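You operate a simulated robot arm through the tools that you are given. There is no shell and no other tool.

The job below is to be done with a simulated robot arm. You get a single attempt, and the scene is never put back.

Task
Fit the long divider in the sorting box, then part large caps from small.
Fine: both large caps in bay one, both small caps in bay two. Set down upright: small yellow cap.
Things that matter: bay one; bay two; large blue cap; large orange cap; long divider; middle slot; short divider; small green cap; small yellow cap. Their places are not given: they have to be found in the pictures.

The check looks at the end state, three seconds after you hand in, the way a careful person would. Anything else that was tipped, shoved, dropped, spilled or broken makes it a failure. A push-on lid holds only when it is set on centred and level and pressed home; a screw cap is set on level and turned clockwise until tight.

Robot
A 7-joint arm with a two-finger parallel gripper, fixed in place. Base frame: the origin is at the foot of the arm, x ahead of it, y to its left, z up; the work surface is at about z = 903. Units: mm, rad, N and s.
Its first joint turns from -2.601 to 2.601 rad. Payload 3.43 kg.
The tool frame sits at the grasp point between the pads (the TCP): z along the fingers, y along the line on which they close. The tips reach 30 mm beyond it. The gripper opens to 94 mm. The fingers are 28 mm wide and 10 mm thick; the gripper's body (50 by 96 mm) begins 55 mm behind the TCP.
Orientation is that of the tool frame in the base frame, as a unit quaternion [w, x, y, z]. With the fingers straight down and closing along the base's y, the tool's x points along the base's -x, its y along +y and its z along -z.

Tools
- The arm moves only by the tool arm_command. Its argument "rows" is a list of rows, each an object of numbers (a shift or turn left out is 0, a gripper value left out holds the last): "x", "y", "z": the shift along the tool's x, y, z in mm; "rx", "ry", "rz": the turn, a rotation vector about the tool's x, y, z in rad; "gripper": the finger opening in mm, from 0 to 94. In form: [{"x": .., "y": .., "z": .., "rx": .., "ry": .., "rz": .., "gripper": ..}, ...]. A call has 1 to 20 rows; each row is the pose to reach, as a shift and turn from the pose commanded when the call began, along the tool's axes at that moment. A row lasts 0.2 s, in which the tool goes at most 50 mm and 0.15 rad; a call with a longer step from one row to the next is refused whole, and so is a gripper value outside its range. Where a pose cannot be reached the arm comes as near as it can. A force on the tool above 40 N (or 10 N above the force at the start of the call, whichever is more), or a blocked arm, ends the call early, and 0.2 s more pass. Each finger travels about 45 mm/s and halts on what it meets, pressing with about 33 N; the grip force reading is that of the motor and also rises with nothing between the fingers. The clock runs only during rows and for 0.2 s after the last one: add rows that repeat a pose to give the fingers time. It gives the time, the measured TCP pose, the force on the tool (base axes), the opening and the grip force at its end, in the units of the frame above (readings bear some noise), with the torque about the TCP (base axes, N m) and any sound that the robot's microphone picked up.
- Cameras (640 x 400 px; columns grow to the right, rows downward): "scene" is fixed at [45, 646.6, 1647.6]; the picture's right is [-0.04, -1.00, 0.00], its down [-0.75, 0.03, -0.66] and it looks along [0.66, -0.03, -0.75] (base axes); focal length 309 px, centre (320, 200). "wrist" rides on the gripper at [76, 14, -102] in the tool frame; the picture's right is [-0.18, 0.98, 0.00], its down [-0.75, -0.14, -0.64] and it looks along [-0.63, -0.12, 0.77] (tool axes); focal length 243 px, centre (320, 200).
- get_image(camera): a new picture of that camera. It takes no simulated time.
- locate(camera, pixels): for up to 12 pixels [column, row] of the newest picture of that camera ("zoom" is the newest enlarged one), the place [x, y, z] in the base frame of the surface seen there, good to about 2 mm, but the place of the scene camera against the robot may be out by one fixed shift of up to 12 mm in any direction. It takes no simulated time.
- inspect(camera, box): a new picture of the part [left, top, right, bottom] of that camera's present view, enlarged. It takes no simulated time.
- finish_job(): hands the job in; it is judged then, once.

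Unless the task says otherwise, let go and move clear before handing in.

The tools are called after "Emit:" as name(argument=value, ...) on one line, values as JSON. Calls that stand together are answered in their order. arm_command: Moves the arm, as the interface text tells. Its arguments: {"type":"object","properties":{"rows":{"type":"array"}},"required":["rows"]} The other tools are called the same way: get_image (camera) takes a picture; locate (camera, pixels) gives the place of the surface under pixels of a picture; inspect (camera, box) takes an enlarged picture of a part of a camera's view; finish_job () hands the job in.

At the start:

```text
clock: 0.0
position: [787.6, 596.3, 1150.2]
ee_rot: [0.0, 0.001, 1.0, 0.0]
ft_force: [-0.1, -0.5, 0.0]
ft_torque: [0.0, 0.0, -0.01]
grip_width: 94.1
grasp_force: 0.1
```

scene: 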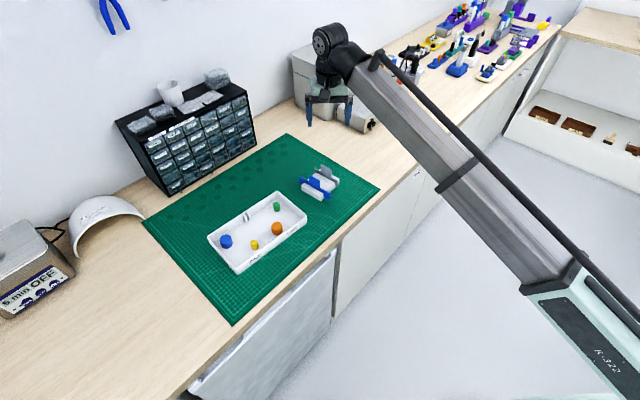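
wrist: 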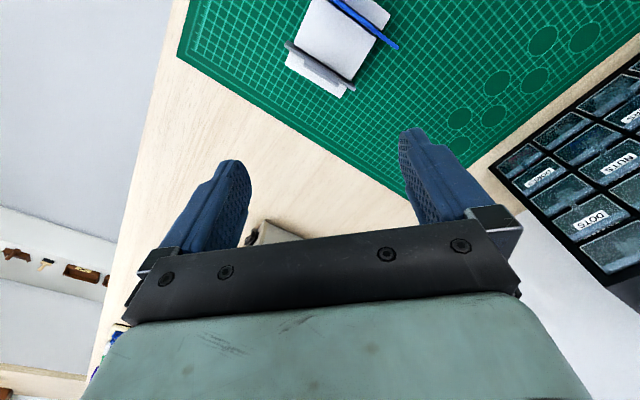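

The scene shows a white box at about (258,230) with four caps in it, and blue and grey dividers in a holder at about (320,182). I'll enlarge these areas.

Emit:
inspect(camera="scene", box=[195, 180, 320, 280])

Emit:
inspect(camera="scene", box=[280, 150, 360, 210])

Emit:
inspect(camera="wrist", box=[240, 0, 440, 120])

```text
4.00 times, centred on (258, 230) of scene
```

zoom: 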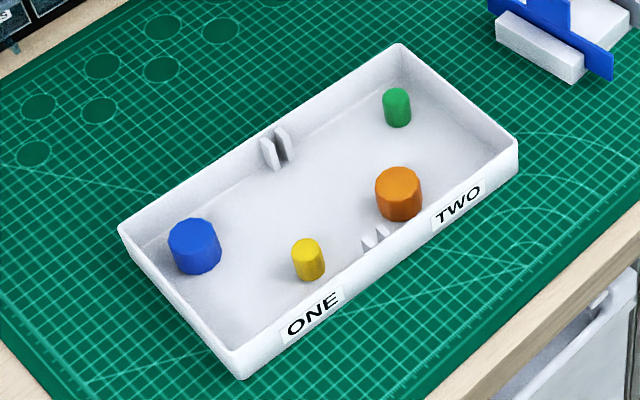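

```text
6.67 times, centred on (320, 180) of scene
```

zoom: 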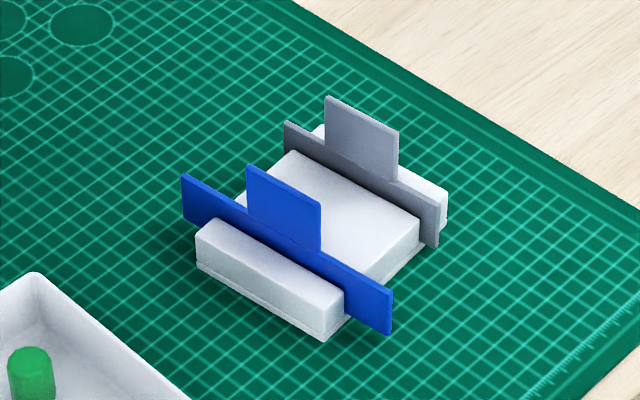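

```text
3.20 times, centred on (340, 60) of wrist
```

zoom: 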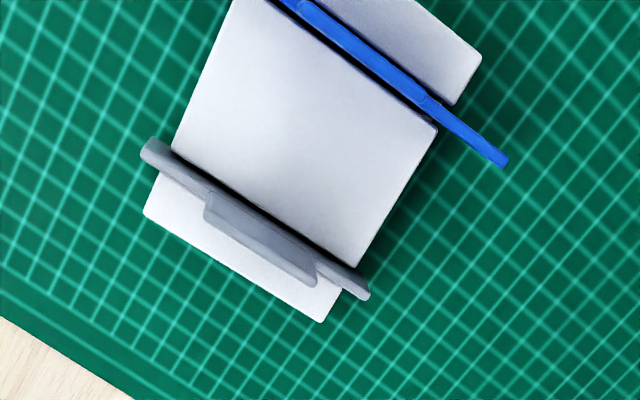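

The blue divider looks longer than the grey one. The yellow cap is in bay ONE and the orange cap in bay TWO, so those two need swapping. I'll locate the main points.

Emit:
inspect(camera="scene", box=[195, 180, 320, 280])

Emit:
locate(camera="zoom", pixels=[[192, 232], [307, 246], [397, 180], [397, 95], [120, 232], [238, 374], [400, 46], [516, 142], [272, 155], [376, 240], [330, 200], [283, 140]])

Emit:
locate(camera="wrist", pixels=[[336, 3], [398, 47], [371, 29], [287, 44], [353, 88], [320, 66], [330, 50], [342, 98], [286, 66]])

```text
4.00 times, centred on (258, 230) of scene
```

zoom: 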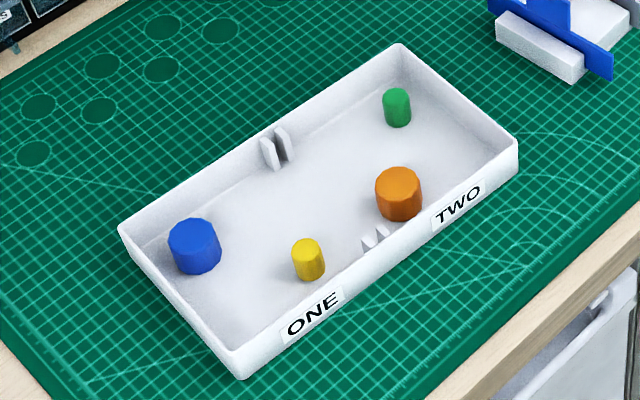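

```text
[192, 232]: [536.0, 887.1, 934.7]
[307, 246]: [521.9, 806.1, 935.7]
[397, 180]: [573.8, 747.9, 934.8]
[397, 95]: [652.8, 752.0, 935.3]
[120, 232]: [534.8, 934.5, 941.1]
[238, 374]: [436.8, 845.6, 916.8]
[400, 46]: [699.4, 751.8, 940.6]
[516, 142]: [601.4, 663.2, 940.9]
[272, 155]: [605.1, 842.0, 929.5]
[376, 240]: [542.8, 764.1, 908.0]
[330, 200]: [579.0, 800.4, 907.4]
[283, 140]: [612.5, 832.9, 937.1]
```

```text
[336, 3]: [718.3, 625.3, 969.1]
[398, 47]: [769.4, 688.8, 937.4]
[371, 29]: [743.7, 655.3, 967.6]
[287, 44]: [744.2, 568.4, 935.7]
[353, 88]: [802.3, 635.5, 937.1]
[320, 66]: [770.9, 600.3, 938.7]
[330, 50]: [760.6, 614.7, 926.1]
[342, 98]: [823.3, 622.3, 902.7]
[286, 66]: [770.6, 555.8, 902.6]
```

The wrist camera puts the blue divider's tab at about (718–744, 625–655, top z 968), and the scene camera puts the box centre near (575, 800). I'll turn the tool about 50° and move it so the wrist camera looks over the box.

Emit:
arm_command(rows=[{"x": 38, "y": 14, "rz": -0.145}, {"x": 76, "y": 28, "rz": -0.29}, {"x": 114, "y": 42, "rz": -0.435}, {"x": 152, "y": 56, "rz": -0.58}, {"x": 190, "y": 70, "rz": -0.725}, {"x": 228, "y": 84, "rz": -0.86}, {"x": 228, "y": 84, "rz": -0.86}])

Emit:
get_image(camera="wrist")

Emit:
get_image(camera="scene")

```text
clock: 1.6
position: [558.7, 682.6, 1150.2]
ee_rot: [0.001, -0.418, 0.908, 0.0]
ft_force: [0.4, 0.6, 0.1]
ft_torque: [0.0, 0.04, 0.0]
grip_width: 94.1
grasp_force: 0.0
```

```text
taken
```

wrist: 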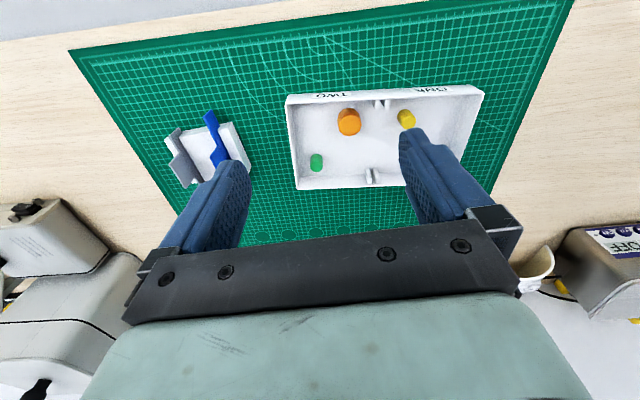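

```text
taken
```

scene: 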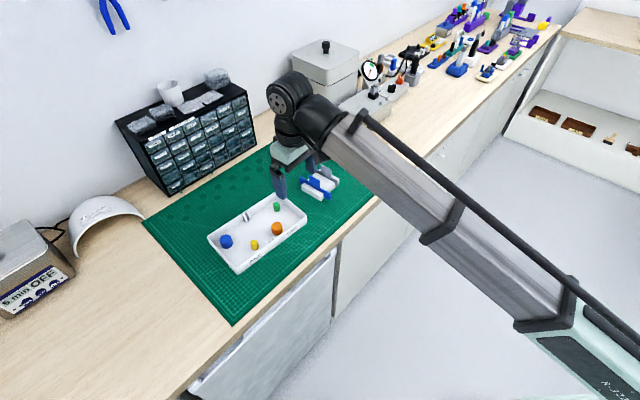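

The wrist view now shows the box at (290–480, 88–190), with both lug pairs at (379,104) and (372,177). I'll enlarge it and locate the features.

Emit:
inspect(camera="wrist", box=[280, 75, 440, 195])

Emit:
locate(camera="wrist", pixels=[[286, 96], [482, 89], [298, 189], [316, 158], [347, 118], [407, 117], [379, 104], [372, 177], [377, 140], [210, 113], [225, 140]])

```text
3.33 times, centred on (360, 135) of wrist
```

zoom: 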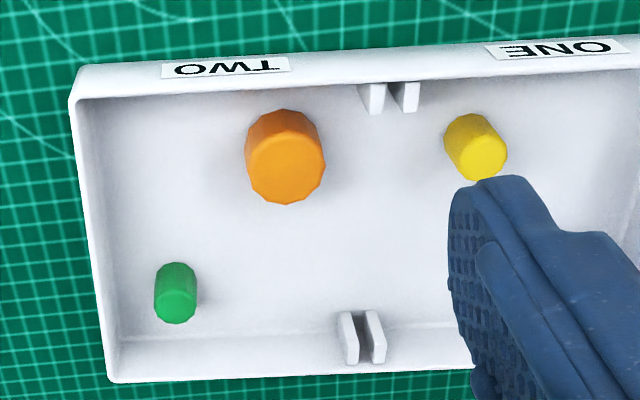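

```text
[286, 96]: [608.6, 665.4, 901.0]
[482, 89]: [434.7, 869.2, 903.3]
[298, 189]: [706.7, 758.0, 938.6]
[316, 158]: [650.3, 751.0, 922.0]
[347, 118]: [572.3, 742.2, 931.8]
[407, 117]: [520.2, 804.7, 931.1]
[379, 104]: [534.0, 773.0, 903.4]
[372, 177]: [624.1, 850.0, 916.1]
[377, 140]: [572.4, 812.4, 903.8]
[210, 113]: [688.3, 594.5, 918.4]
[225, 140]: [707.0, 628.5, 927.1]
```

The wrist camera gives a box floor near z 904, the slot centre near (577, 810), and divider ends around (770, 689). I'll move above the blue divider's tab for a close look.

Emit:
arm_command(rows=[{"x": -16, "y": -32, "z": 10}, {"x": -32, "y": -64, "z": 20}, {"x": -48, "y": -96, "z": 35}, {"x": -64, "y": -128, "z": 50}, {"x": -80, "y": -158.5, "z": 70}, {"x": -80, "y": -158.5, "z": 70}])

Emit:
get_image(camera="wrist")

Emit:
inspect(camera="wrist", box=[220, 20, 420, 145])

```text
clock: 3.0
position: [733.1, 636.0, 1080.4]
ee_rot: [0.0, -0.417, 0.909, 0.0]
ft_force: [-0.8, -0.1, -0.8]
ft_torque: [0.0, -0.01, 0.02]
grip_width: 93.8
grasp_force: 0.0
```

```text
taken
```

wrist: 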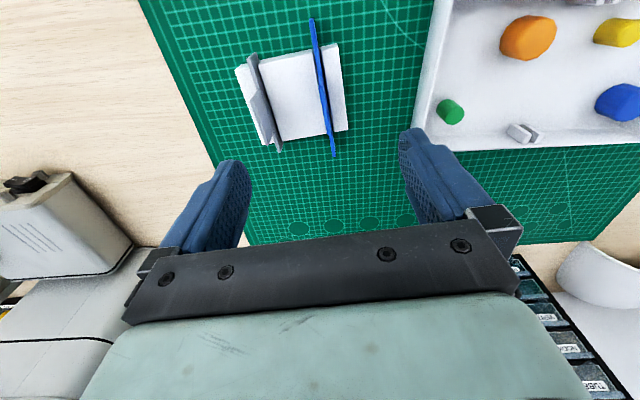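

```text
3.20 times, centred on (320, 82) of wrist
```

zoom: 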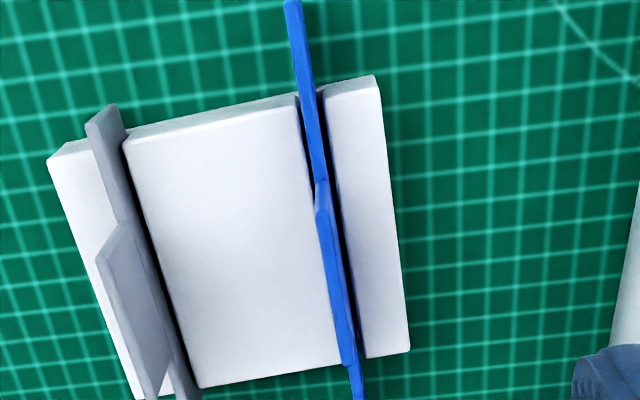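

I can see the blue divider edge-on in the enlarged picture: tab top edge from (321,207) to (347,362), with the upper wing end at (292,3). I'll locate points along it.

Emit:
locate(camera="zoom", pixels=[[293, 5], [300, 60], [309, 120], [316, 170], [322, 212], [328, 250], [336, 300], [346, 355], [250, 250], [360, 200], [310, 100], [375, 300]])

Emit:
locate(camera="wrist", pixels=[[312, 21], [315, 45], [318, 65], [322, 95], [326, 120], [328, 131], [331, 145], [333, 154], [330, 150]])

Emit:
inspect(camera="wrist", box=[290, 80, 370, 170])

```text
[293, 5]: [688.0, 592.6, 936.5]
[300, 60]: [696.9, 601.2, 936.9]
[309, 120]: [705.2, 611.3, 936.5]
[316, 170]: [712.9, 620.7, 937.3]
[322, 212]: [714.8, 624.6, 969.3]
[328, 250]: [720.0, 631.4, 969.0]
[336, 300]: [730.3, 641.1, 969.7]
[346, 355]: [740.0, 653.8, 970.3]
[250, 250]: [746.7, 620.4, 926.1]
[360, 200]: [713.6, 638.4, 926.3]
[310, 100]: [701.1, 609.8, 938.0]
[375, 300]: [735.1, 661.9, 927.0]
```

```text
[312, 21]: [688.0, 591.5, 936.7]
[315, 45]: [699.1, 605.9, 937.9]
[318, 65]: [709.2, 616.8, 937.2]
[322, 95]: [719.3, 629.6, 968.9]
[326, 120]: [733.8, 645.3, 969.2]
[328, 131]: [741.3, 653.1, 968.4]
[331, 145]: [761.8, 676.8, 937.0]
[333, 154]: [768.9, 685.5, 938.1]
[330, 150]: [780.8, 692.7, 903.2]
```

```text
4.44 times, centred on (330, 125) of wrist
```

zoom: 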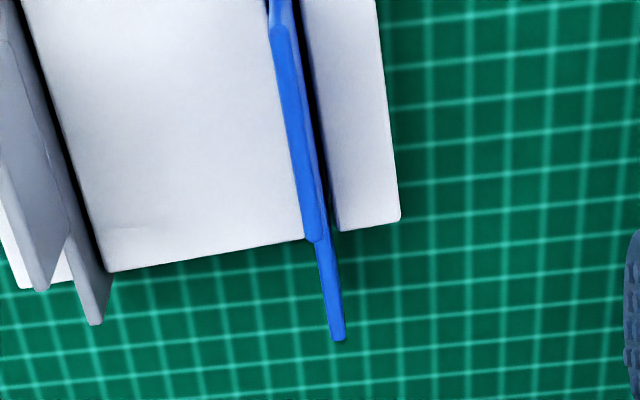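

The blue divider runs at 49.3° with its centre at (728, 639.5), tab top at z 969 and wing top at z 937, so the tool is already aligned with it. I'll narrow the fingers to 30 mm, so they clear the grey tab, and come down partway centred on the tab.

Emit:
arm_command(rows=[{"x": 0.6, "y": 5.9, "z": 0, "gripper": 30}, {"x": 0.6, "y": 5.9, "z": 0, "gripper": 30}, {"x": 0.6, "y": 5.9, "z": 0, "gripper": 30}, {"x": 0.6, "y": 5.9, "z": 20, "gripper": 30}, {"x": 0.6, "y": 5.9, "z": 50, "gripper": 30}, {"x": 0.6, "y": 5.9, "z": 70, "gripper": 30}, {"x": 0.6, "y": 5.9, "z": 70, "gripper": 30}])

Emit:
get_image(camera="wrist")

Emit:
inspect(camera="wrist", box=[240, 60, 420, 200])

```text
clock: 4.6
position: [728.7, 639.4, 1011.0]
ee_rot: [0.0, -0.417, 0.909, 0.0]
ft_force: [0.1, 0.5, 0.1]
ft_torque: [0.02, 0.0, -0.01]
grip_width: 30.1
grasp_force: 0.0
```

```text
taken
```

wrist: 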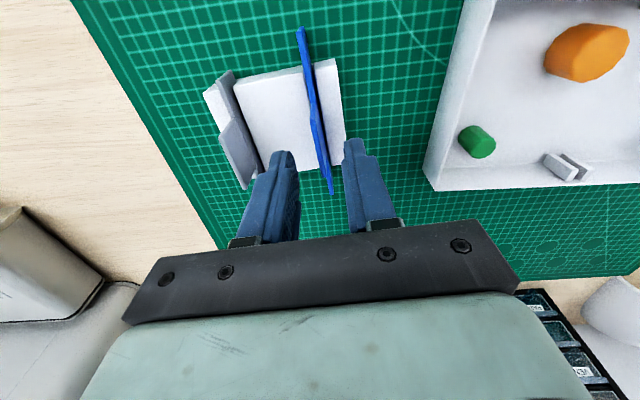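

```text
2.86 times, centred on (330, 130) of wrist
```

zoom: 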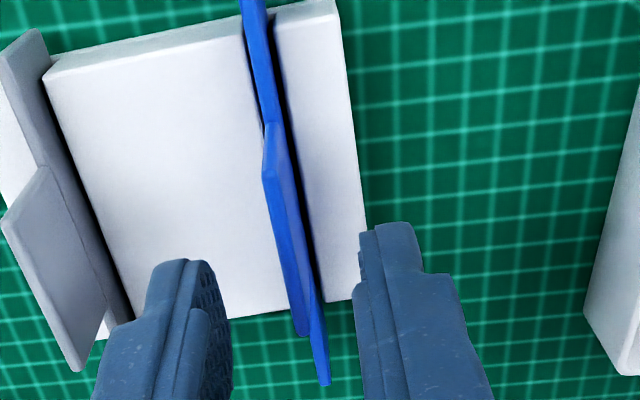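

The fingers straddle the tab at about (285,230) in the enlarged view. I'll locate the tab edge again before coming down.

Emit:
locate(camera="zoom", pixels=[[268, 150], [268, 180], [275, 220], [286, 275], [298, 328], [256, 40], [324, 375], [186, 268], [378, 232]])

```text
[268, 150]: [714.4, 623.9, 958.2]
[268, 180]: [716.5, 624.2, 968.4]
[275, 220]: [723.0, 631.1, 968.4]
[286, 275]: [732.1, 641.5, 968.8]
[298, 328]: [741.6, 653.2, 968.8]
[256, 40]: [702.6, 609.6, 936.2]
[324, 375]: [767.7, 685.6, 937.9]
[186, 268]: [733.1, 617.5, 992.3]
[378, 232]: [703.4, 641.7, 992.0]
```

The TCP lines up with the tab to within about 1 mm both across and along it. I'll come down to z 965 and close on the tab.

Emit:
arm_command(rows=[{"z": 20}, {"z": 40}, {"z": 46}, {"z": 46}, {"z": 46, "gripper": 0}, {"z": 46, "gripper": 0}, {"z": 46, "gripper": 0}, {"z": 46, "gripper": 0}])

Emit:
get_image(camera="wrist")

```text
clock: 6.4
position: [727.0, 639.9, 964.3]
ee_rot: [0.0, -0.417, 0.909, 0.0]
ft_force: [0.6, -1.1, -1.1]
ft_torque: [-0.03, -0.04, 0.06]
grip_width: 7.2
grasp_force: 32.6
```

```text
taken
```

wrist: 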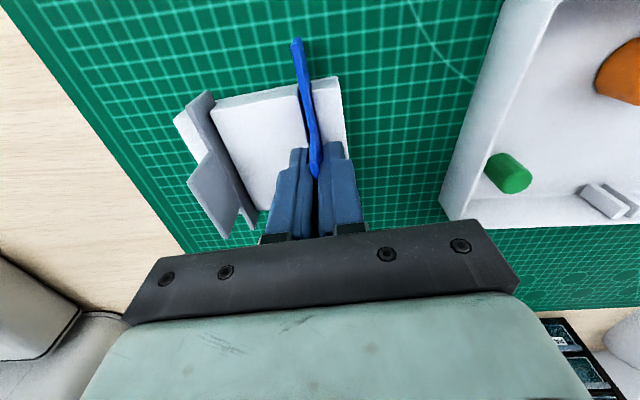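

The fingers closed to 7.2 mm with 32.6 N, so the tab is held. I'll lift it straight up.

Emit:
arm_command(rows=[{"z": -5}, {"z": -15}, {"z": -35}, {"z": -60}, {"z": -85}, {"z": -110}, {"z": -110}])

Emit:
get_image(camera="wrist")

Emit:
get_image(camera="scene")

```text
clock: 8.0
position: [728.1, 639.1, 1076.3]
ee_rot: [0.0, -0.417, 0.909, 0.0]
ft_force: [-1.0, -0.8, 0.1]
ft_torque: [-0.03, -0.02, -0.02]
grip_width: 7.3
grasp_force: 33.4
```

```text
taken
```

wrist: 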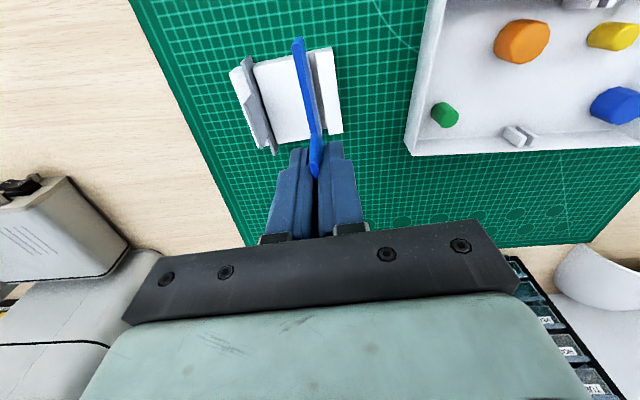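

```text
taken
```

scene: 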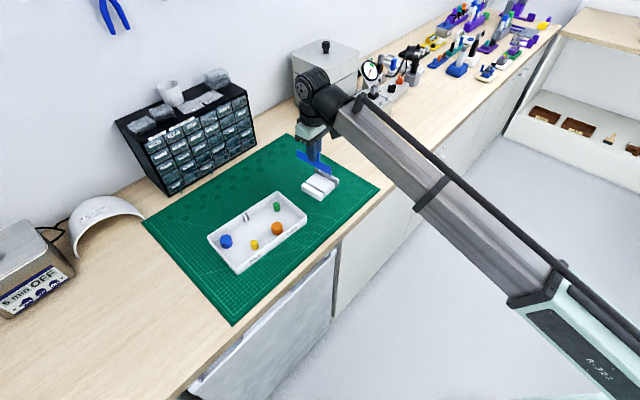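

The divider is held and clear of its holder, which stayed in place. I'll carry it to beside the middle slot, on the bay two side, to measure the slot lugs.

Emit:
arm_command(rows=[{"x": -4, "y": 30}, {"x": -10, "y": 70}, {"x": -16, "y": 110}, {"x": -20, "y": 148}, {"x": -21.6, "y": 174}, {"x": -21.6, "y": 174}])

Emit:
get_image(camera="wrist")

Emit:
inspect(camera="wrist", box=[220, 0, 440, 160])

```text
clock: 9.4
position: [610.8, 772.6, 1075.1]
ee_rot: [0.0, -0.417, 0.909, 0.0]
ft_force: [-0.8, -0.3, 0.3]
ft_torque: [0.01, -0.01, -0.01]
grip_width: 7.2
grasp_force: 32.8
```

```text
taken
```

wrist: 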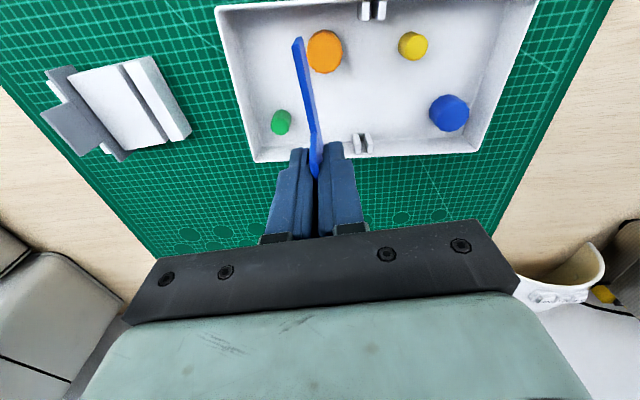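

```text
2.50 times, centred on (330, 80) of wrist
```

zoom: 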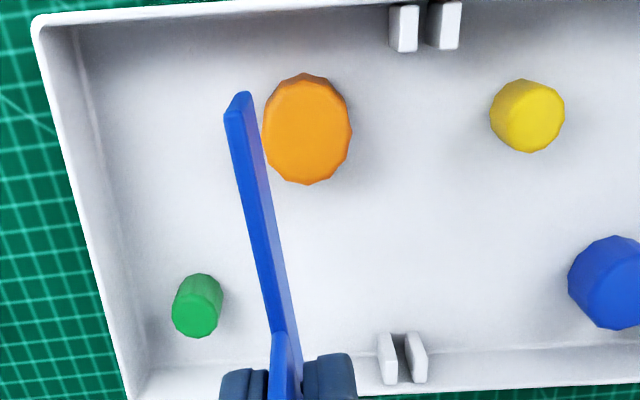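

Both lug pairs are clearly visible near wrist pixels (373,10) and (362,143). I'll enlarge each pair to measure its slot centre.

Emit:
inspect(camera="wrist", box=[340, 0, 410, 40])

Emit:
locate(camera="zoom", pixels=[[188, 20], [205, 100], [240, 100], [260, 20], [280, 100], [320, 20], [330, 100], [365, 20], [363, 100], [262, 130], [262, 180]])

Emit:
inspect(camera="wrist", box=[335, 120, 395, 165])

```text
9.14 times, centred on (375, 20) of wrist
```

zoom: 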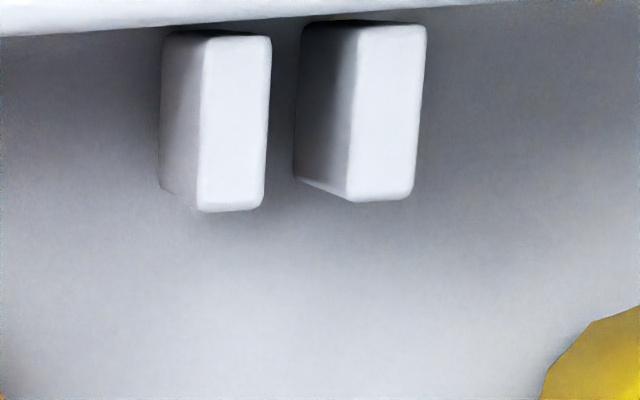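

```text
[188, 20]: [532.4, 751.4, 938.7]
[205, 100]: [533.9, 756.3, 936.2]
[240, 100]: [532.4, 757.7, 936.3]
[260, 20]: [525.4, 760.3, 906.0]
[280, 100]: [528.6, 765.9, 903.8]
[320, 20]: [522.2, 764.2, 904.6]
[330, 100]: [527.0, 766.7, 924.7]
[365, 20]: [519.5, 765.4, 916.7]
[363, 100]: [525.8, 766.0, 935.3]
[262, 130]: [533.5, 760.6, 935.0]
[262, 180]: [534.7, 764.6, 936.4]
```

```text
8.89 times, centred on (365, 142) of wrist
```

zoom: 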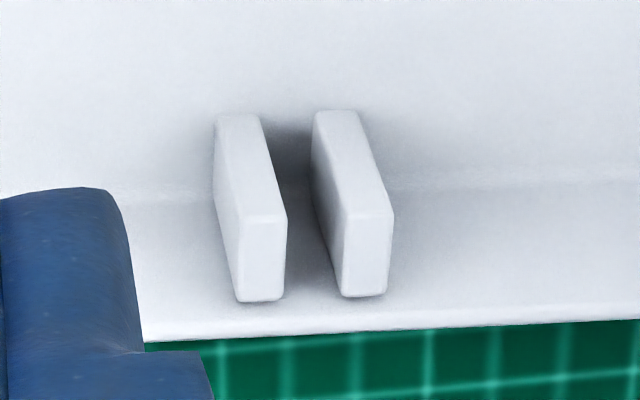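

The far pair's top faces show at zoom (240–287, 217–298) and (345–393, 215–293). I'll locate points on them, then redo the near pair the same way.

Emit:
locate(camera="zoom", pixels=[[244, 228], [264, 228], [282, 228], [241, 290], [260, 290], [279, 290], [350, 226], [370, 226], [388, 226], [346, 286], [364, 286], [381, 286]])

Emit:
inspect(camera="wrist", box=[340, 0, 410, 40])

```text
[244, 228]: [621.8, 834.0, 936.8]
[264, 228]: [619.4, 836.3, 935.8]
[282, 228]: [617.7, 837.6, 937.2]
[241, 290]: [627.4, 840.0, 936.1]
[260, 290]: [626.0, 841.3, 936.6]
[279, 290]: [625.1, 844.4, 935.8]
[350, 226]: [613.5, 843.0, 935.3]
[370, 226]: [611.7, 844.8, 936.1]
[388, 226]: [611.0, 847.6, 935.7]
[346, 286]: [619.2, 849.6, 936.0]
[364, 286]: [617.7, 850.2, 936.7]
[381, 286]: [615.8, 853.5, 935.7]
```

```text
9.14 times, centred on (375, 20) of wrist
```

zoom: 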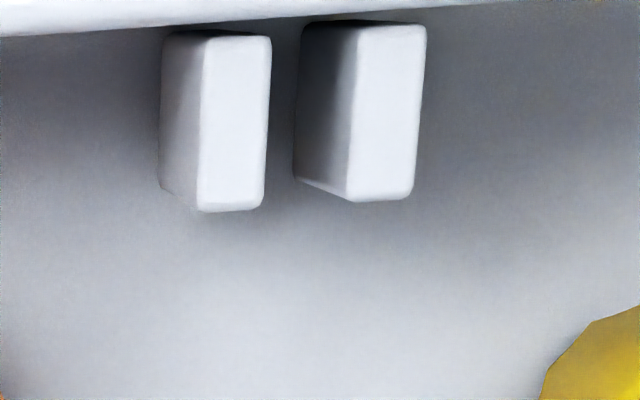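

Emit:
locate(camera="zoom", pixels=[[210, 50], [235, 50], [262, 50], [206, 195], [230, 195], [256, 195], [366, 45], [390, 45], [416, 45], [357, 185], [380, 185], [404, 185]])

Emit:
locate(camera="wrist", pixels=[[216, 9], [255, 160], [478, 151], [538, 3], [324, 50], [413, 45], [449, 112], [281, 121], [294, 42], [300, 44], [310, 110], [360, 80]])

```text
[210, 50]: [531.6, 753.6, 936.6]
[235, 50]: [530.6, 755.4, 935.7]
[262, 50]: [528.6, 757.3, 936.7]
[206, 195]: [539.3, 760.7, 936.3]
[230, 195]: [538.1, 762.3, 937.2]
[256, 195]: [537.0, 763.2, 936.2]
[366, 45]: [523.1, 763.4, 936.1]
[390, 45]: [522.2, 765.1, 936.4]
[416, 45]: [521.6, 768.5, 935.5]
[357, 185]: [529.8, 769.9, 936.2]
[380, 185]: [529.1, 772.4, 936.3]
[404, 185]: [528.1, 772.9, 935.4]
```

```text
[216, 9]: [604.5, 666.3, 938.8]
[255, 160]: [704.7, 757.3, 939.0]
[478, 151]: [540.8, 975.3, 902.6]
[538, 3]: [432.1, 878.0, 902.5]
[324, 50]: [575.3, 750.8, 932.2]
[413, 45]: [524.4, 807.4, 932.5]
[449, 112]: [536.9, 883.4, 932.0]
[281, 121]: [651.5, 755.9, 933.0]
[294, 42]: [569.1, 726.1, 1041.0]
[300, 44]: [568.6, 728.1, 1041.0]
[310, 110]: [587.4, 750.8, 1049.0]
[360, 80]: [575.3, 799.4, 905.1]
```

The slot runs at about 41.9° with its centre near (574.4, 803.6), and the gap between lugs is about 7 mm. Next I'll measure the held divider in the same view.

Emit:
inspect(camera="wrist", box=[270, 25, 350, 185])

Emit:
arm_command(rows=[{"x": 0}])

```text
2.50 times, centred on (310, 105) of wrist
```

zoom: 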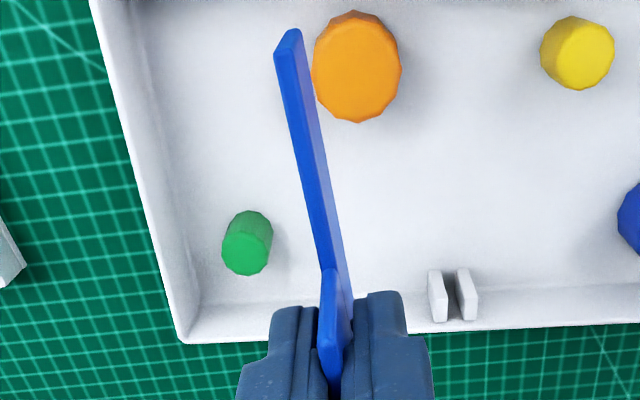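

```text
clock: 9.8
position: [610.6, 772.4, 1075.0]
ee_rot: [0.0, -0.417, 0.909, 0.0]
ft_force: [0.0, -0.5, 0.2]
ft_torque: [-0.01, -0.04, 0.01]
grip_width: 7.1
grasp_force: 32.6
```

The pose is steady at (610.6, 772.4, 1075). I'll locate points along the held divider's top edges.

Emit:
locate(camera="zoom", pixels=[[277, 55], [290, 50], [285, 85], [297, 80], [293, 125], [304, 120], [303, 170], [312, 165], [314, 225], [321, 220], [326, 300], [331, 345]])

Emit:
inspect(camera="wrist", box=[280, 30, 320, 55])

```text
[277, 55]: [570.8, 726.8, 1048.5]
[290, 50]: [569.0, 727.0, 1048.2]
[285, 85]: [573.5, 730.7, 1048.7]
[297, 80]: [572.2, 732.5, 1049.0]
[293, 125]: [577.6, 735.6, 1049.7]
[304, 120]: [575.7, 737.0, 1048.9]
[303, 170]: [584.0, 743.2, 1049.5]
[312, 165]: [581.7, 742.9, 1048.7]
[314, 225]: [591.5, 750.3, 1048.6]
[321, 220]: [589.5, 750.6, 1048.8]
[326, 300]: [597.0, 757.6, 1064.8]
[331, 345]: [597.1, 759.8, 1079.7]
```

```text
16.00 times, centred on (300, 42) of wrist
```

zoom: 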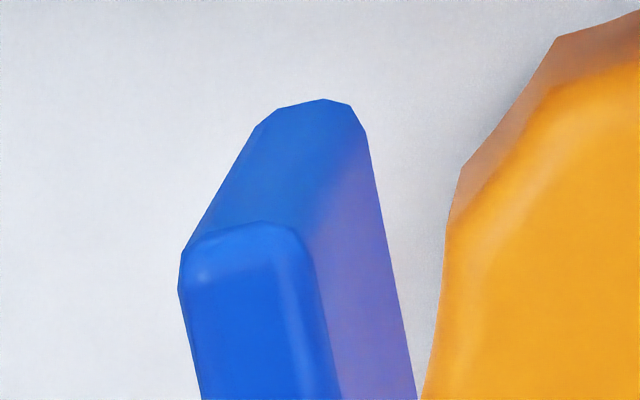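

The held divider is centred on the TCP to about 1 mm, its wings are about 4 mm thick, and it points along 49°. I'll turn it about −7.4° to match the slot, shift it over the slot centre, and come down partway.

Emit:
arm_command(rows=[{"x": 0, "y": 16, "rz": 0.045}, {"x": 0, "y": 32, "rz": 0.09}, {"x": -0.1, "y": 47.1, "rz": 0.129}, {"x": -0.1, "y": 47.1, "rz": 0.129}, {"x": -0.1, "y": 47.1, "z": 15, "rz": 0.129}, {"x": -0.1, "y": 47.1, "z": 35, "rz": 0.129}, {"x": -0.1, "y": 47.1, "z": 50, "rz": 0.129}, {"x": -0.1, "y": 47.1, "z": 50, "rz": 0.129}])

Emit:
get_image(camera="wrist")

Emit:
inspect(camera="scene", box=[195, 150, 355, 280])

```text
clock: 11.6
position: [572.3, 800.2, 1023.7]
ee_rot: [0.0, -0.358, 0.934, 0.0]
ft_force: [-0.1, 0.1, -0.2]
ft_torque: [0.02, 0.02, 0.03]
grip_width: 7.2
grasp_force: 32.7
```

```text
taken
```

wrist: 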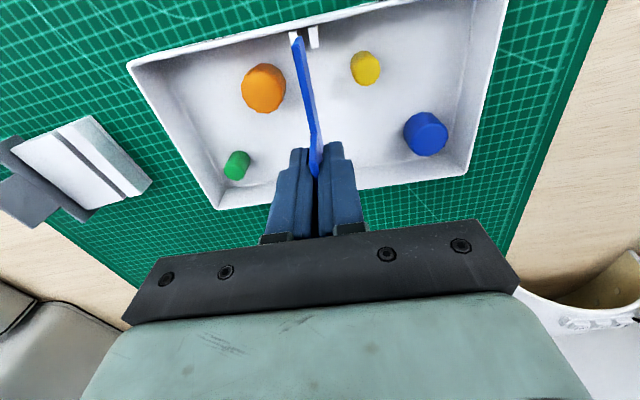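

```text
3.08 times, centred on (275, 215) of scene
```

zoom: 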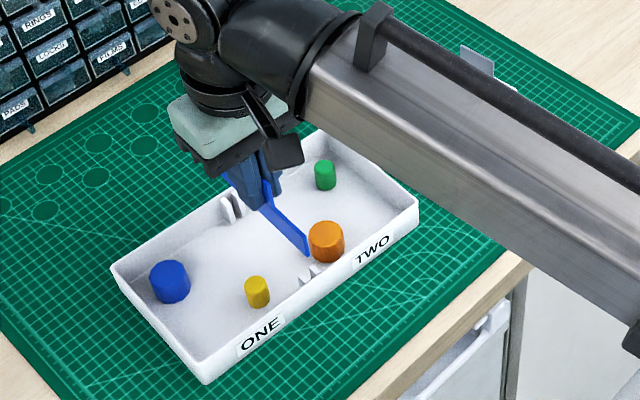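

The tool reads (572.3, 800.2), about 4 mm short of the commanded point radially, which may be the reach limit. I'll nudge outward a little and see whether the reading follows.

Emit:
arm_command(rows=[{"x": -3}, {"x": -3}, {"x": -3}])

Emit:
inspect(camera="wrist", box=[270, 15, 350, 75])

```text
clock: 12.4
position: [574.8, 804.0, 1023.1]
ee_rot: [-0.001, -0.357, 0.934, 0.0]
ft_force: [0.1, 0.1, -0.1]
ft_torque: [0.03, 0.01, -0.02]
grip_width: 6.9
grasp_force: 32.9
```

```text
6.67 times, centred on (310, 45) of wrist
```

zoom: 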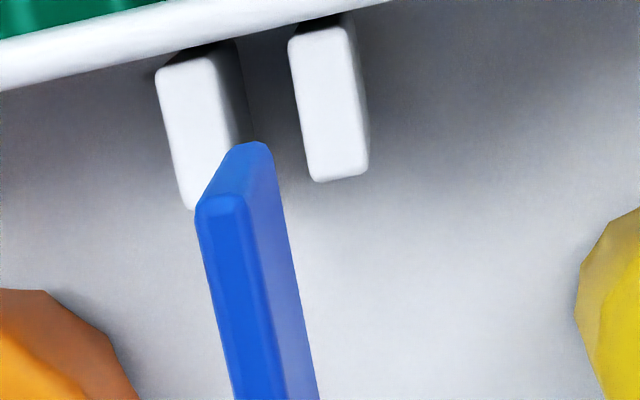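

The tool followed out to (574.8, 804.0), so it can reach. I'll compare the divider's near end with the near lugs in this enlarged view.

Emit:
locate(camera="zoom", pixels=[[168, 80], [190, 80], [210, 80], [185, 180], [200, 170], [302, 50], [320, 50], [340, 50], [320, 165], [340, 165], [360, 165]])

Emit:
locate(camera="zoom", pixels=[[205, 215], [220, 212], [238, 210], [211, 260], [230, 260], [247, 258], [225, 330], [242, 330], [260, 330], [235, 390], [255, 390], [275, 390]])

Emit:
inspect(camera="wrist", box=[270, 90, 370, 200])

```text
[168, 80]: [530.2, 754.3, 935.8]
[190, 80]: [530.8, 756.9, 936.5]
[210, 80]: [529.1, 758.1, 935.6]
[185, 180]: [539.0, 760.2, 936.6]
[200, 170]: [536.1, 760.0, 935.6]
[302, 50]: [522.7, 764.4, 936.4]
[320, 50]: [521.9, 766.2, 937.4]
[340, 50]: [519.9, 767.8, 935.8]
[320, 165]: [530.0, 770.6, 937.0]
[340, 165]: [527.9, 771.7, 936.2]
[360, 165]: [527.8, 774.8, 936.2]
```

```text
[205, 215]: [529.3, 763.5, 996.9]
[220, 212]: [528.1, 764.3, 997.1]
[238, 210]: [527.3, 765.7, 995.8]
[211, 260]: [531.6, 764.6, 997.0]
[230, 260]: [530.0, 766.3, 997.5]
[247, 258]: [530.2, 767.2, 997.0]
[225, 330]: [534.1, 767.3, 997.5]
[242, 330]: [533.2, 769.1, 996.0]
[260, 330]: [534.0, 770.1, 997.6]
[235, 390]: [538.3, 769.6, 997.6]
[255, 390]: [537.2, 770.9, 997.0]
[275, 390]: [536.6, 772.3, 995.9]
```

```text
3.64 times, centred on (320, 145) of wrist
```

zoom: 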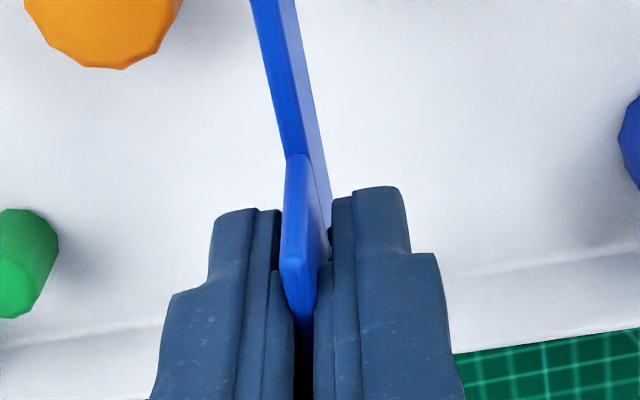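

At the near end the divider's centreline is about 0.9 mm toward bay one of the slot's middle and about 1.5 mm too far outward. I'll correct that and come down to just above the walls for another check.

Emit:
arm_command(rows=[{"x": 1.5, "y": -0.7}, {"x": 1.5, "y": -0.7, "z": 10}, {"x": 1.5, "y": -0.7, "z": 18}, {"x": 1.5, "y": -0.7, "z": 18}])

Emit:
inspect(camera="wrist", box=[260, 10, 360, 80])

Emit:
inspect(camera="scene", box=[235, 190, 305, 255])

```text
clock: 13.4
position: [574.6, 803.6, 1005.4]
ee_rot: [0.001, -0.358, 0.934, 0.0]
ft_force: [0.1, -0.1, 0.3]
ft_torque: [-0.01, -0.01, -0.01]
grip_width: 6.9
grasp_force: 32.9
```

```text
5.71 times, centred on (310, 45) of wrist
```

zoom: 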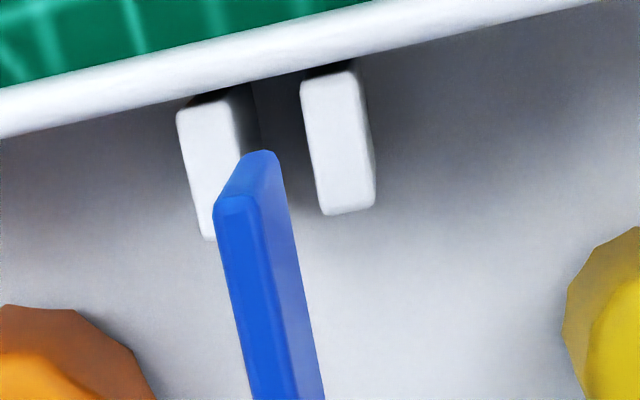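

```text
6.15 times, centred on (270, 222) of scene
```

zoom: 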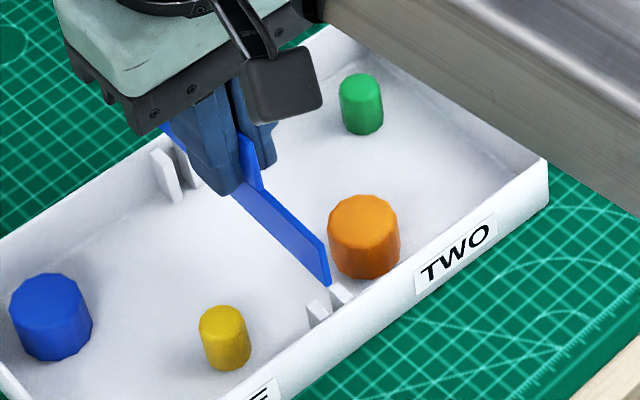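

From this view the divider's lower end should project to the middle of the gap once it reaches lug height. I'll confirm with located points.

Emit:
inspect(camera="wrist", box=[280, 20, 340, 60])

Emit:
locate(camera="zoom", pixels=[[180, 235], [210, 235], [235, 235], [190, 300], [220, 300], [248, 300], [210, 370], [240, 370], [268, 370], [245, 180], [265, 175]])

Emit:
locate(camera="zoom", pixels=[[115, 100], [145, 100], [180, 100], [130, 180], [160, 180], [190, 160], [325, 60], [355, 60], [390, 60], [340, 180], [375, 180], [410, 180]])

```text
10.00 times, centred on (310, 40) of wrist
```

zoom: 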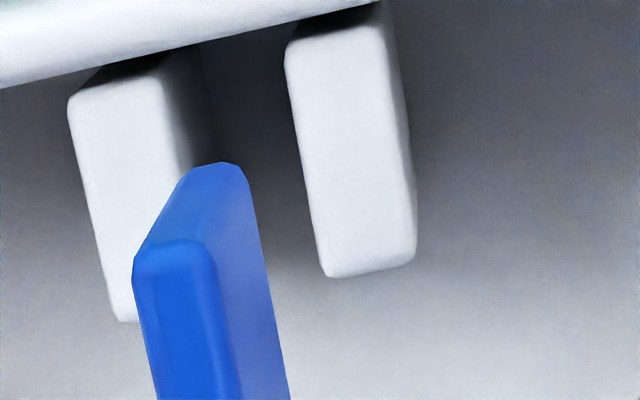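

```text
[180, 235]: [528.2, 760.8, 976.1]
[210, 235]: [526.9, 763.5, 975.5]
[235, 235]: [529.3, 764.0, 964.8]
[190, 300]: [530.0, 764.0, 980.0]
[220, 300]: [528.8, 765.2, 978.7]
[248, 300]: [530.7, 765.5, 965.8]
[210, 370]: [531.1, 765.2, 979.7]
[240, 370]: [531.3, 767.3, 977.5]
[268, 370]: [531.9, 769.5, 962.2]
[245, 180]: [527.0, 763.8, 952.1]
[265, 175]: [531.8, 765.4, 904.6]
```

```text
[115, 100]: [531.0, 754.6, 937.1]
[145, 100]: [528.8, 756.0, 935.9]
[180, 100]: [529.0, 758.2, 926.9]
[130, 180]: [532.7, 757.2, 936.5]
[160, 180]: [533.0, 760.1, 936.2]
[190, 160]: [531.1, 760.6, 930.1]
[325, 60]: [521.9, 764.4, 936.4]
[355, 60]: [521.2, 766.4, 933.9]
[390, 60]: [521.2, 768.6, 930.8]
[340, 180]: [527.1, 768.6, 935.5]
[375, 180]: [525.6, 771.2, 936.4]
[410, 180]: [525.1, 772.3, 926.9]
```

At the near end the divider is within about 0.5–0.8 mm of the slot's middle in a 6.8 mm gap. I'll check the far end with the scene camera.

Emit:
inspect(camera="scene", box=[250, 200, 290, 230])

Emit:
inspect(camera="wrist", box=[270, 100, 370, 200])

```text
13.33 times, centred on (270, 215) of scene
```

zoom: 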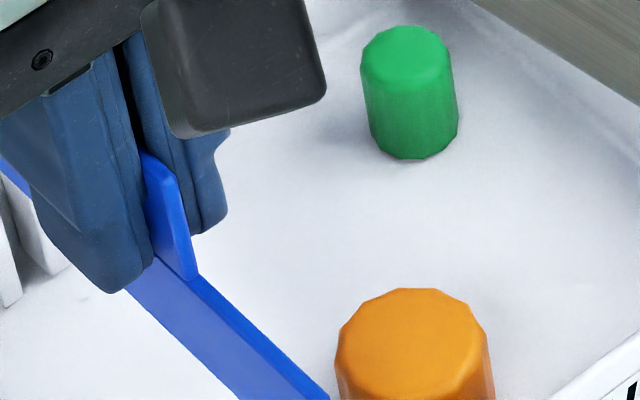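

```text
4.00 times, centred on (320, 150) of wrist
```

zoom: 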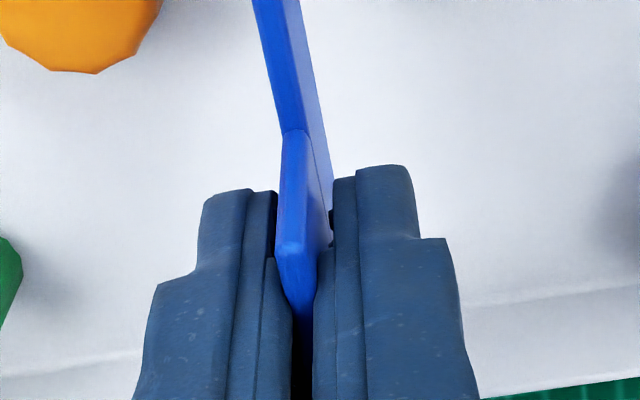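

Emit:
inspect(camera="scene", box=[238, 202, 278, 232])

Emit:
inspect(camera="scene", box=[255, 215, 295, 245])

```text
13.33 times, centred on (258, 217) of scene
```

zoom: 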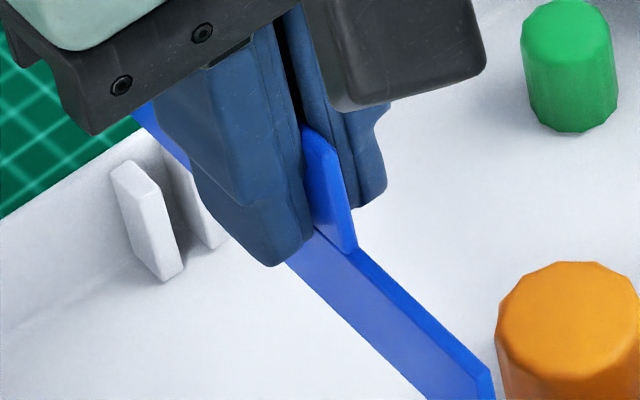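

```text
13.33 times, centred on (275, 230) of scene
```

zoom: 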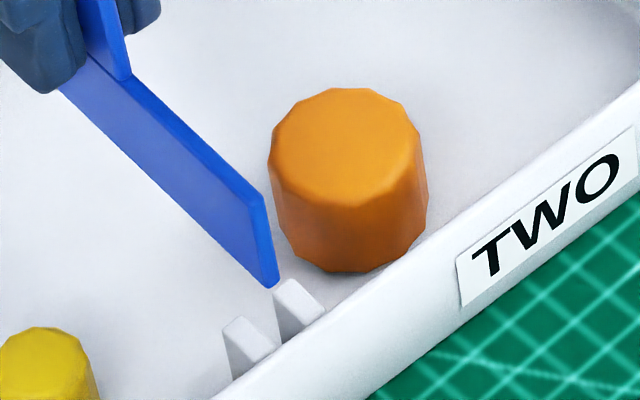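

I'll locate the divider's visible far part and the far lugs in the scene camera's own frame to check the angle at the far end.

Emit:
inspect(camera="scene", box=[238, 202, 278, 232])

Emit:
locate(camera="zoom", pixels=[[150, 115], [165, 135], [180, 155], [300, 265], [340, 300], [400, 350], [440, 390], [128, 168], [140, 180], [152, 190], [150, 230], [205, 220]])

Emit:
inspect(camera="scene", box=[255, 215, 295, 245])

Emit:
locate(camera="zoom", pixels=[[80, 70], [120, 110], [160, 150], [200, 200], [240, 240], [262, 250], [285, 290], [300, 295], [312, 303], [237, 327], [250, 335], [262, 345]])

```text
13.33 times, centred on (258, 217) of scene
```

zoom: 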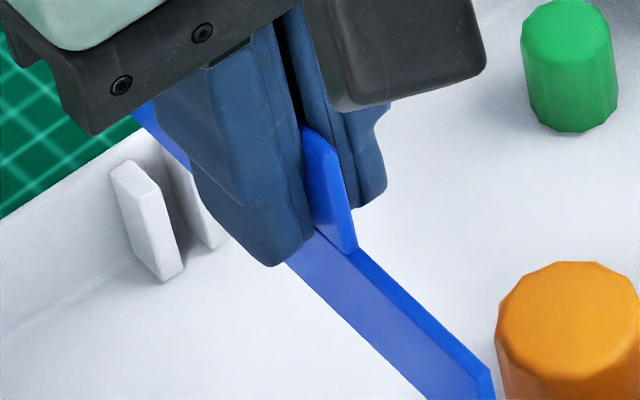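

```text
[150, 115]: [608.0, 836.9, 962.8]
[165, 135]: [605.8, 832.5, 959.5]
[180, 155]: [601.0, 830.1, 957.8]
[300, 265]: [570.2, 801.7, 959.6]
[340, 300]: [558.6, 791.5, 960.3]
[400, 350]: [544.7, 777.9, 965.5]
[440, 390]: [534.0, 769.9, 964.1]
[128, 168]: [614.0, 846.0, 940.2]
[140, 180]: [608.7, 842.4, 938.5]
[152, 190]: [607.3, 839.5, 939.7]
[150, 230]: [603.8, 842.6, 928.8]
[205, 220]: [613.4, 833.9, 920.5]
```

```text
13.33 times, centred on (275, 230) of scene
```

zoom: 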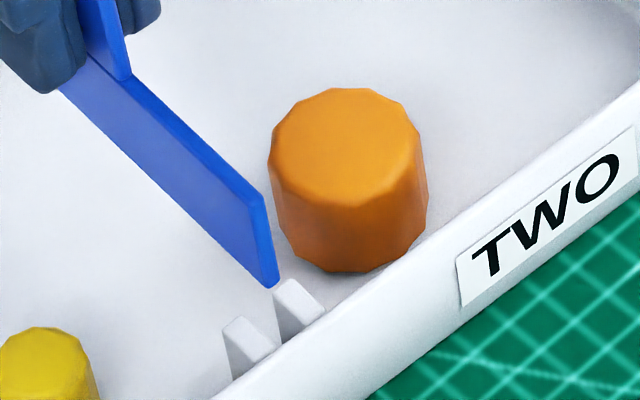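

```text
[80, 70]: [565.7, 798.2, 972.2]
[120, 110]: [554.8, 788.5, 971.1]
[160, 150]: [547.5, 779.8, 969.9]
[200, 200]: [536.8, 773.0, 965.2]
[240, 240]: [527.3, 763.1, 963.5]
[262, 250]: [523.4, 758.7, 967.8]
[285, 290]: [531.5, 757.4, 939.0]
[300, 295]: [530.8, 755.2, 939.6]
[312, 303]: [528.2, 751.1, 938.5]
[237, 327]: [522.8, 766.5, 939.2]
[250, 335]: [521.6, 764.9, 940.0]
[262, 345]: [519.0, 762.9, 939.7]
```

All checks agree that the divider is parallel to the slot and within about 0.5 mm of its middle, with 2–3 mm to spare at each end. I'll lower it slowly into the slot.

Emit:
arm_command(rows=[{"y": -0.2, "z": 4}, {"y": -0.2, "z": 8}, {"y": -0.2, "z": 12}, {"y": -0.2, "z": 15}, {"y": -0.2, "z": 18}, {"y": -0.2, "z": 18}])

Emit:
inspect(camera="wrist", box=[260, 10, 360, 80])

Emit:
inspect(camera="scene", box=[235, 195, 295, 250])

```text
clock: 14.8
position: [574.8, 802.5, 988.6]
ee_rot: [0.0, -0.358, 0.934, 0.0]
ft_force: [-0.4, 0.0, -0.7]
ft_torque: [0.02, -0.03, -0.01]
grip_width: 7.3
grasp_force: 33.1
```

```text
5.71 times, centred on (310, 45) of wrist
```

zoom: 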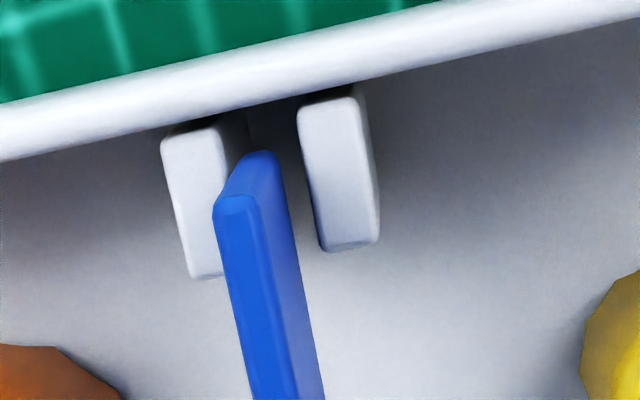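

```text
7.27 times, centred on (265, 222) of scene
```

zoom: 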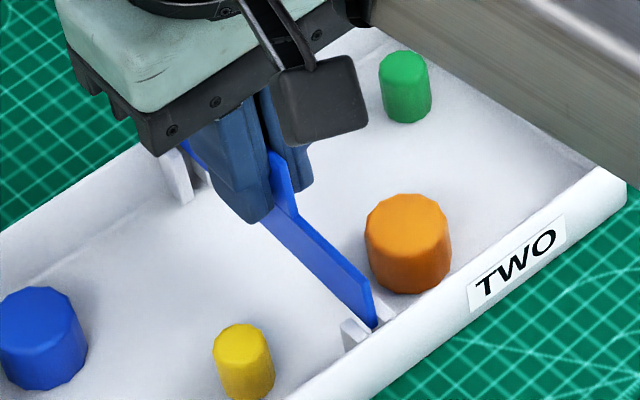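

The divider's end has dropped between the near lugs at (265,155) in the wrist zoom with no contact force. I'll keep lowering slowly toward the floor.

Emit:
arm_command(rows=[{"y": 0.2, "z": 4}, {"y": 0.2, "z": 8}, {"y": 0.2, "z": 11}, {"y": 0.2, "z": 14}, {"y": 0.2, "z": 16}, {"y": 0.2, "z": 16}])

Emit:
inspect(camera="wrist", box=[260, 10, 360, 80])

Emit:
inspect(camera="scene", box=[235, 195, 295, 250])

```text
clock: 16.2
position: [574.6, 802.3, 971.8]
ee_rot: [0.0, -0.357, 0.934, 0.0]
ft_force: [0.7, -0.1, 0.8]
ft_torque: [0.05, -0.04, -0.03]
grip_width: 7.1
grasp_force: 32.8
```

```text
5.71 times, centred on (310, 45) of wrist
```

zoom: 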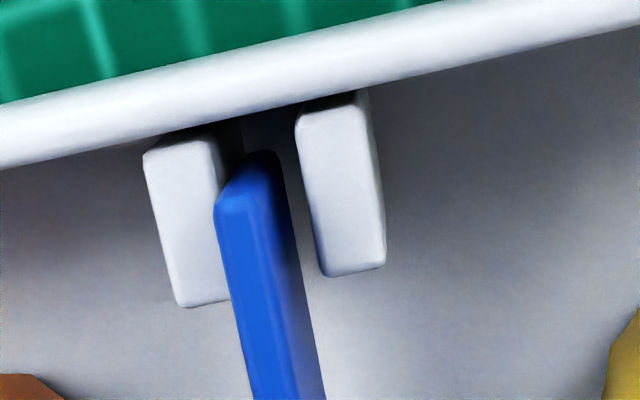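

```text
7.27 times, centred on (265, 222) of scene
```

zoom: 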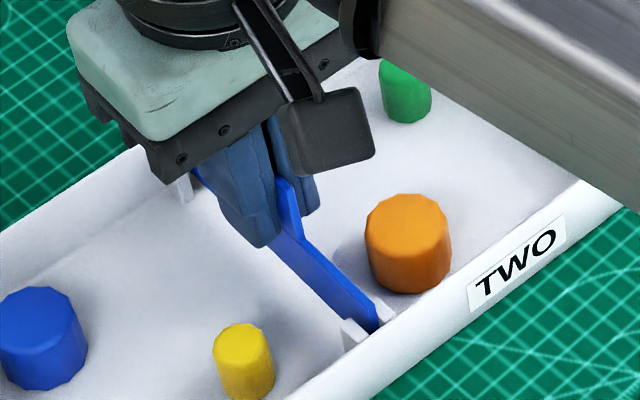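

It's nearly home, with no contact force at z 971.8. I'll go on down in 1 mm steps until it touches the floor.

Emit:
arm_command(rows=[{"y": 0.2, "z": 1}, {"y": 0.2, "z": 2}, {"y": 0.2, "z": 3}, {"y": 0.2, "z": 4}, {"y": 0.2, "z": 5}, {"y": 0.2, "z": 5}])

Emit:
inspect(camera="wrist", box=[260, 10, 360, 80])

Emit:
inspect(camera="scene", box=[235, 195, 295, 250])

```text
clock: 17.6
position: [575.7, 801.1, 966.2]
ee_rot: [0.0, -0.357, 0.934, 0.0]
ft_force: [-1.2, 0.6, -0.3]
ft_torque: [0.01, 0.06, -0.04]
grip_width: 7.1
grasp_force: 33.7
```

```text
5.71 times, centred on (310, 45) of wrist
```

zoom: 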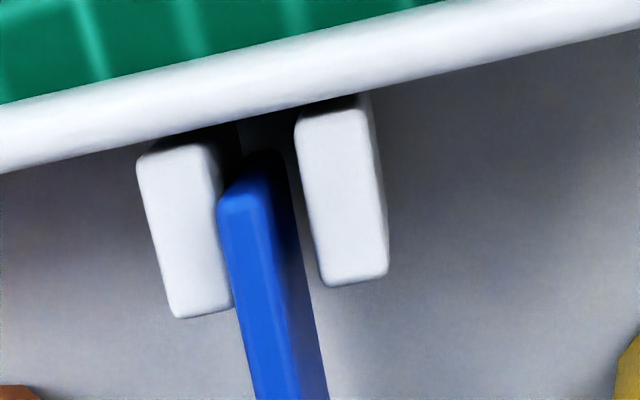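

```text
7.27 times, centred on (265, 222) of scene
```

zoom: 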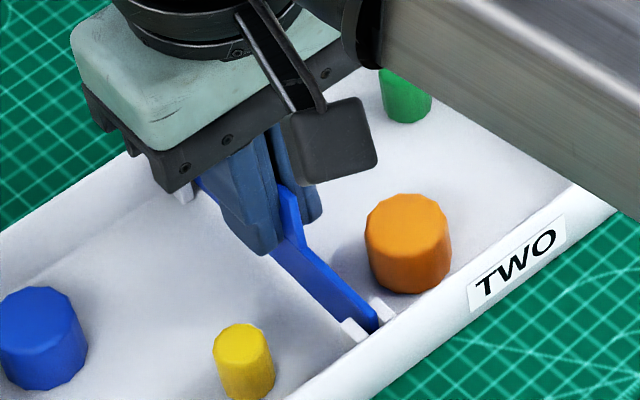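

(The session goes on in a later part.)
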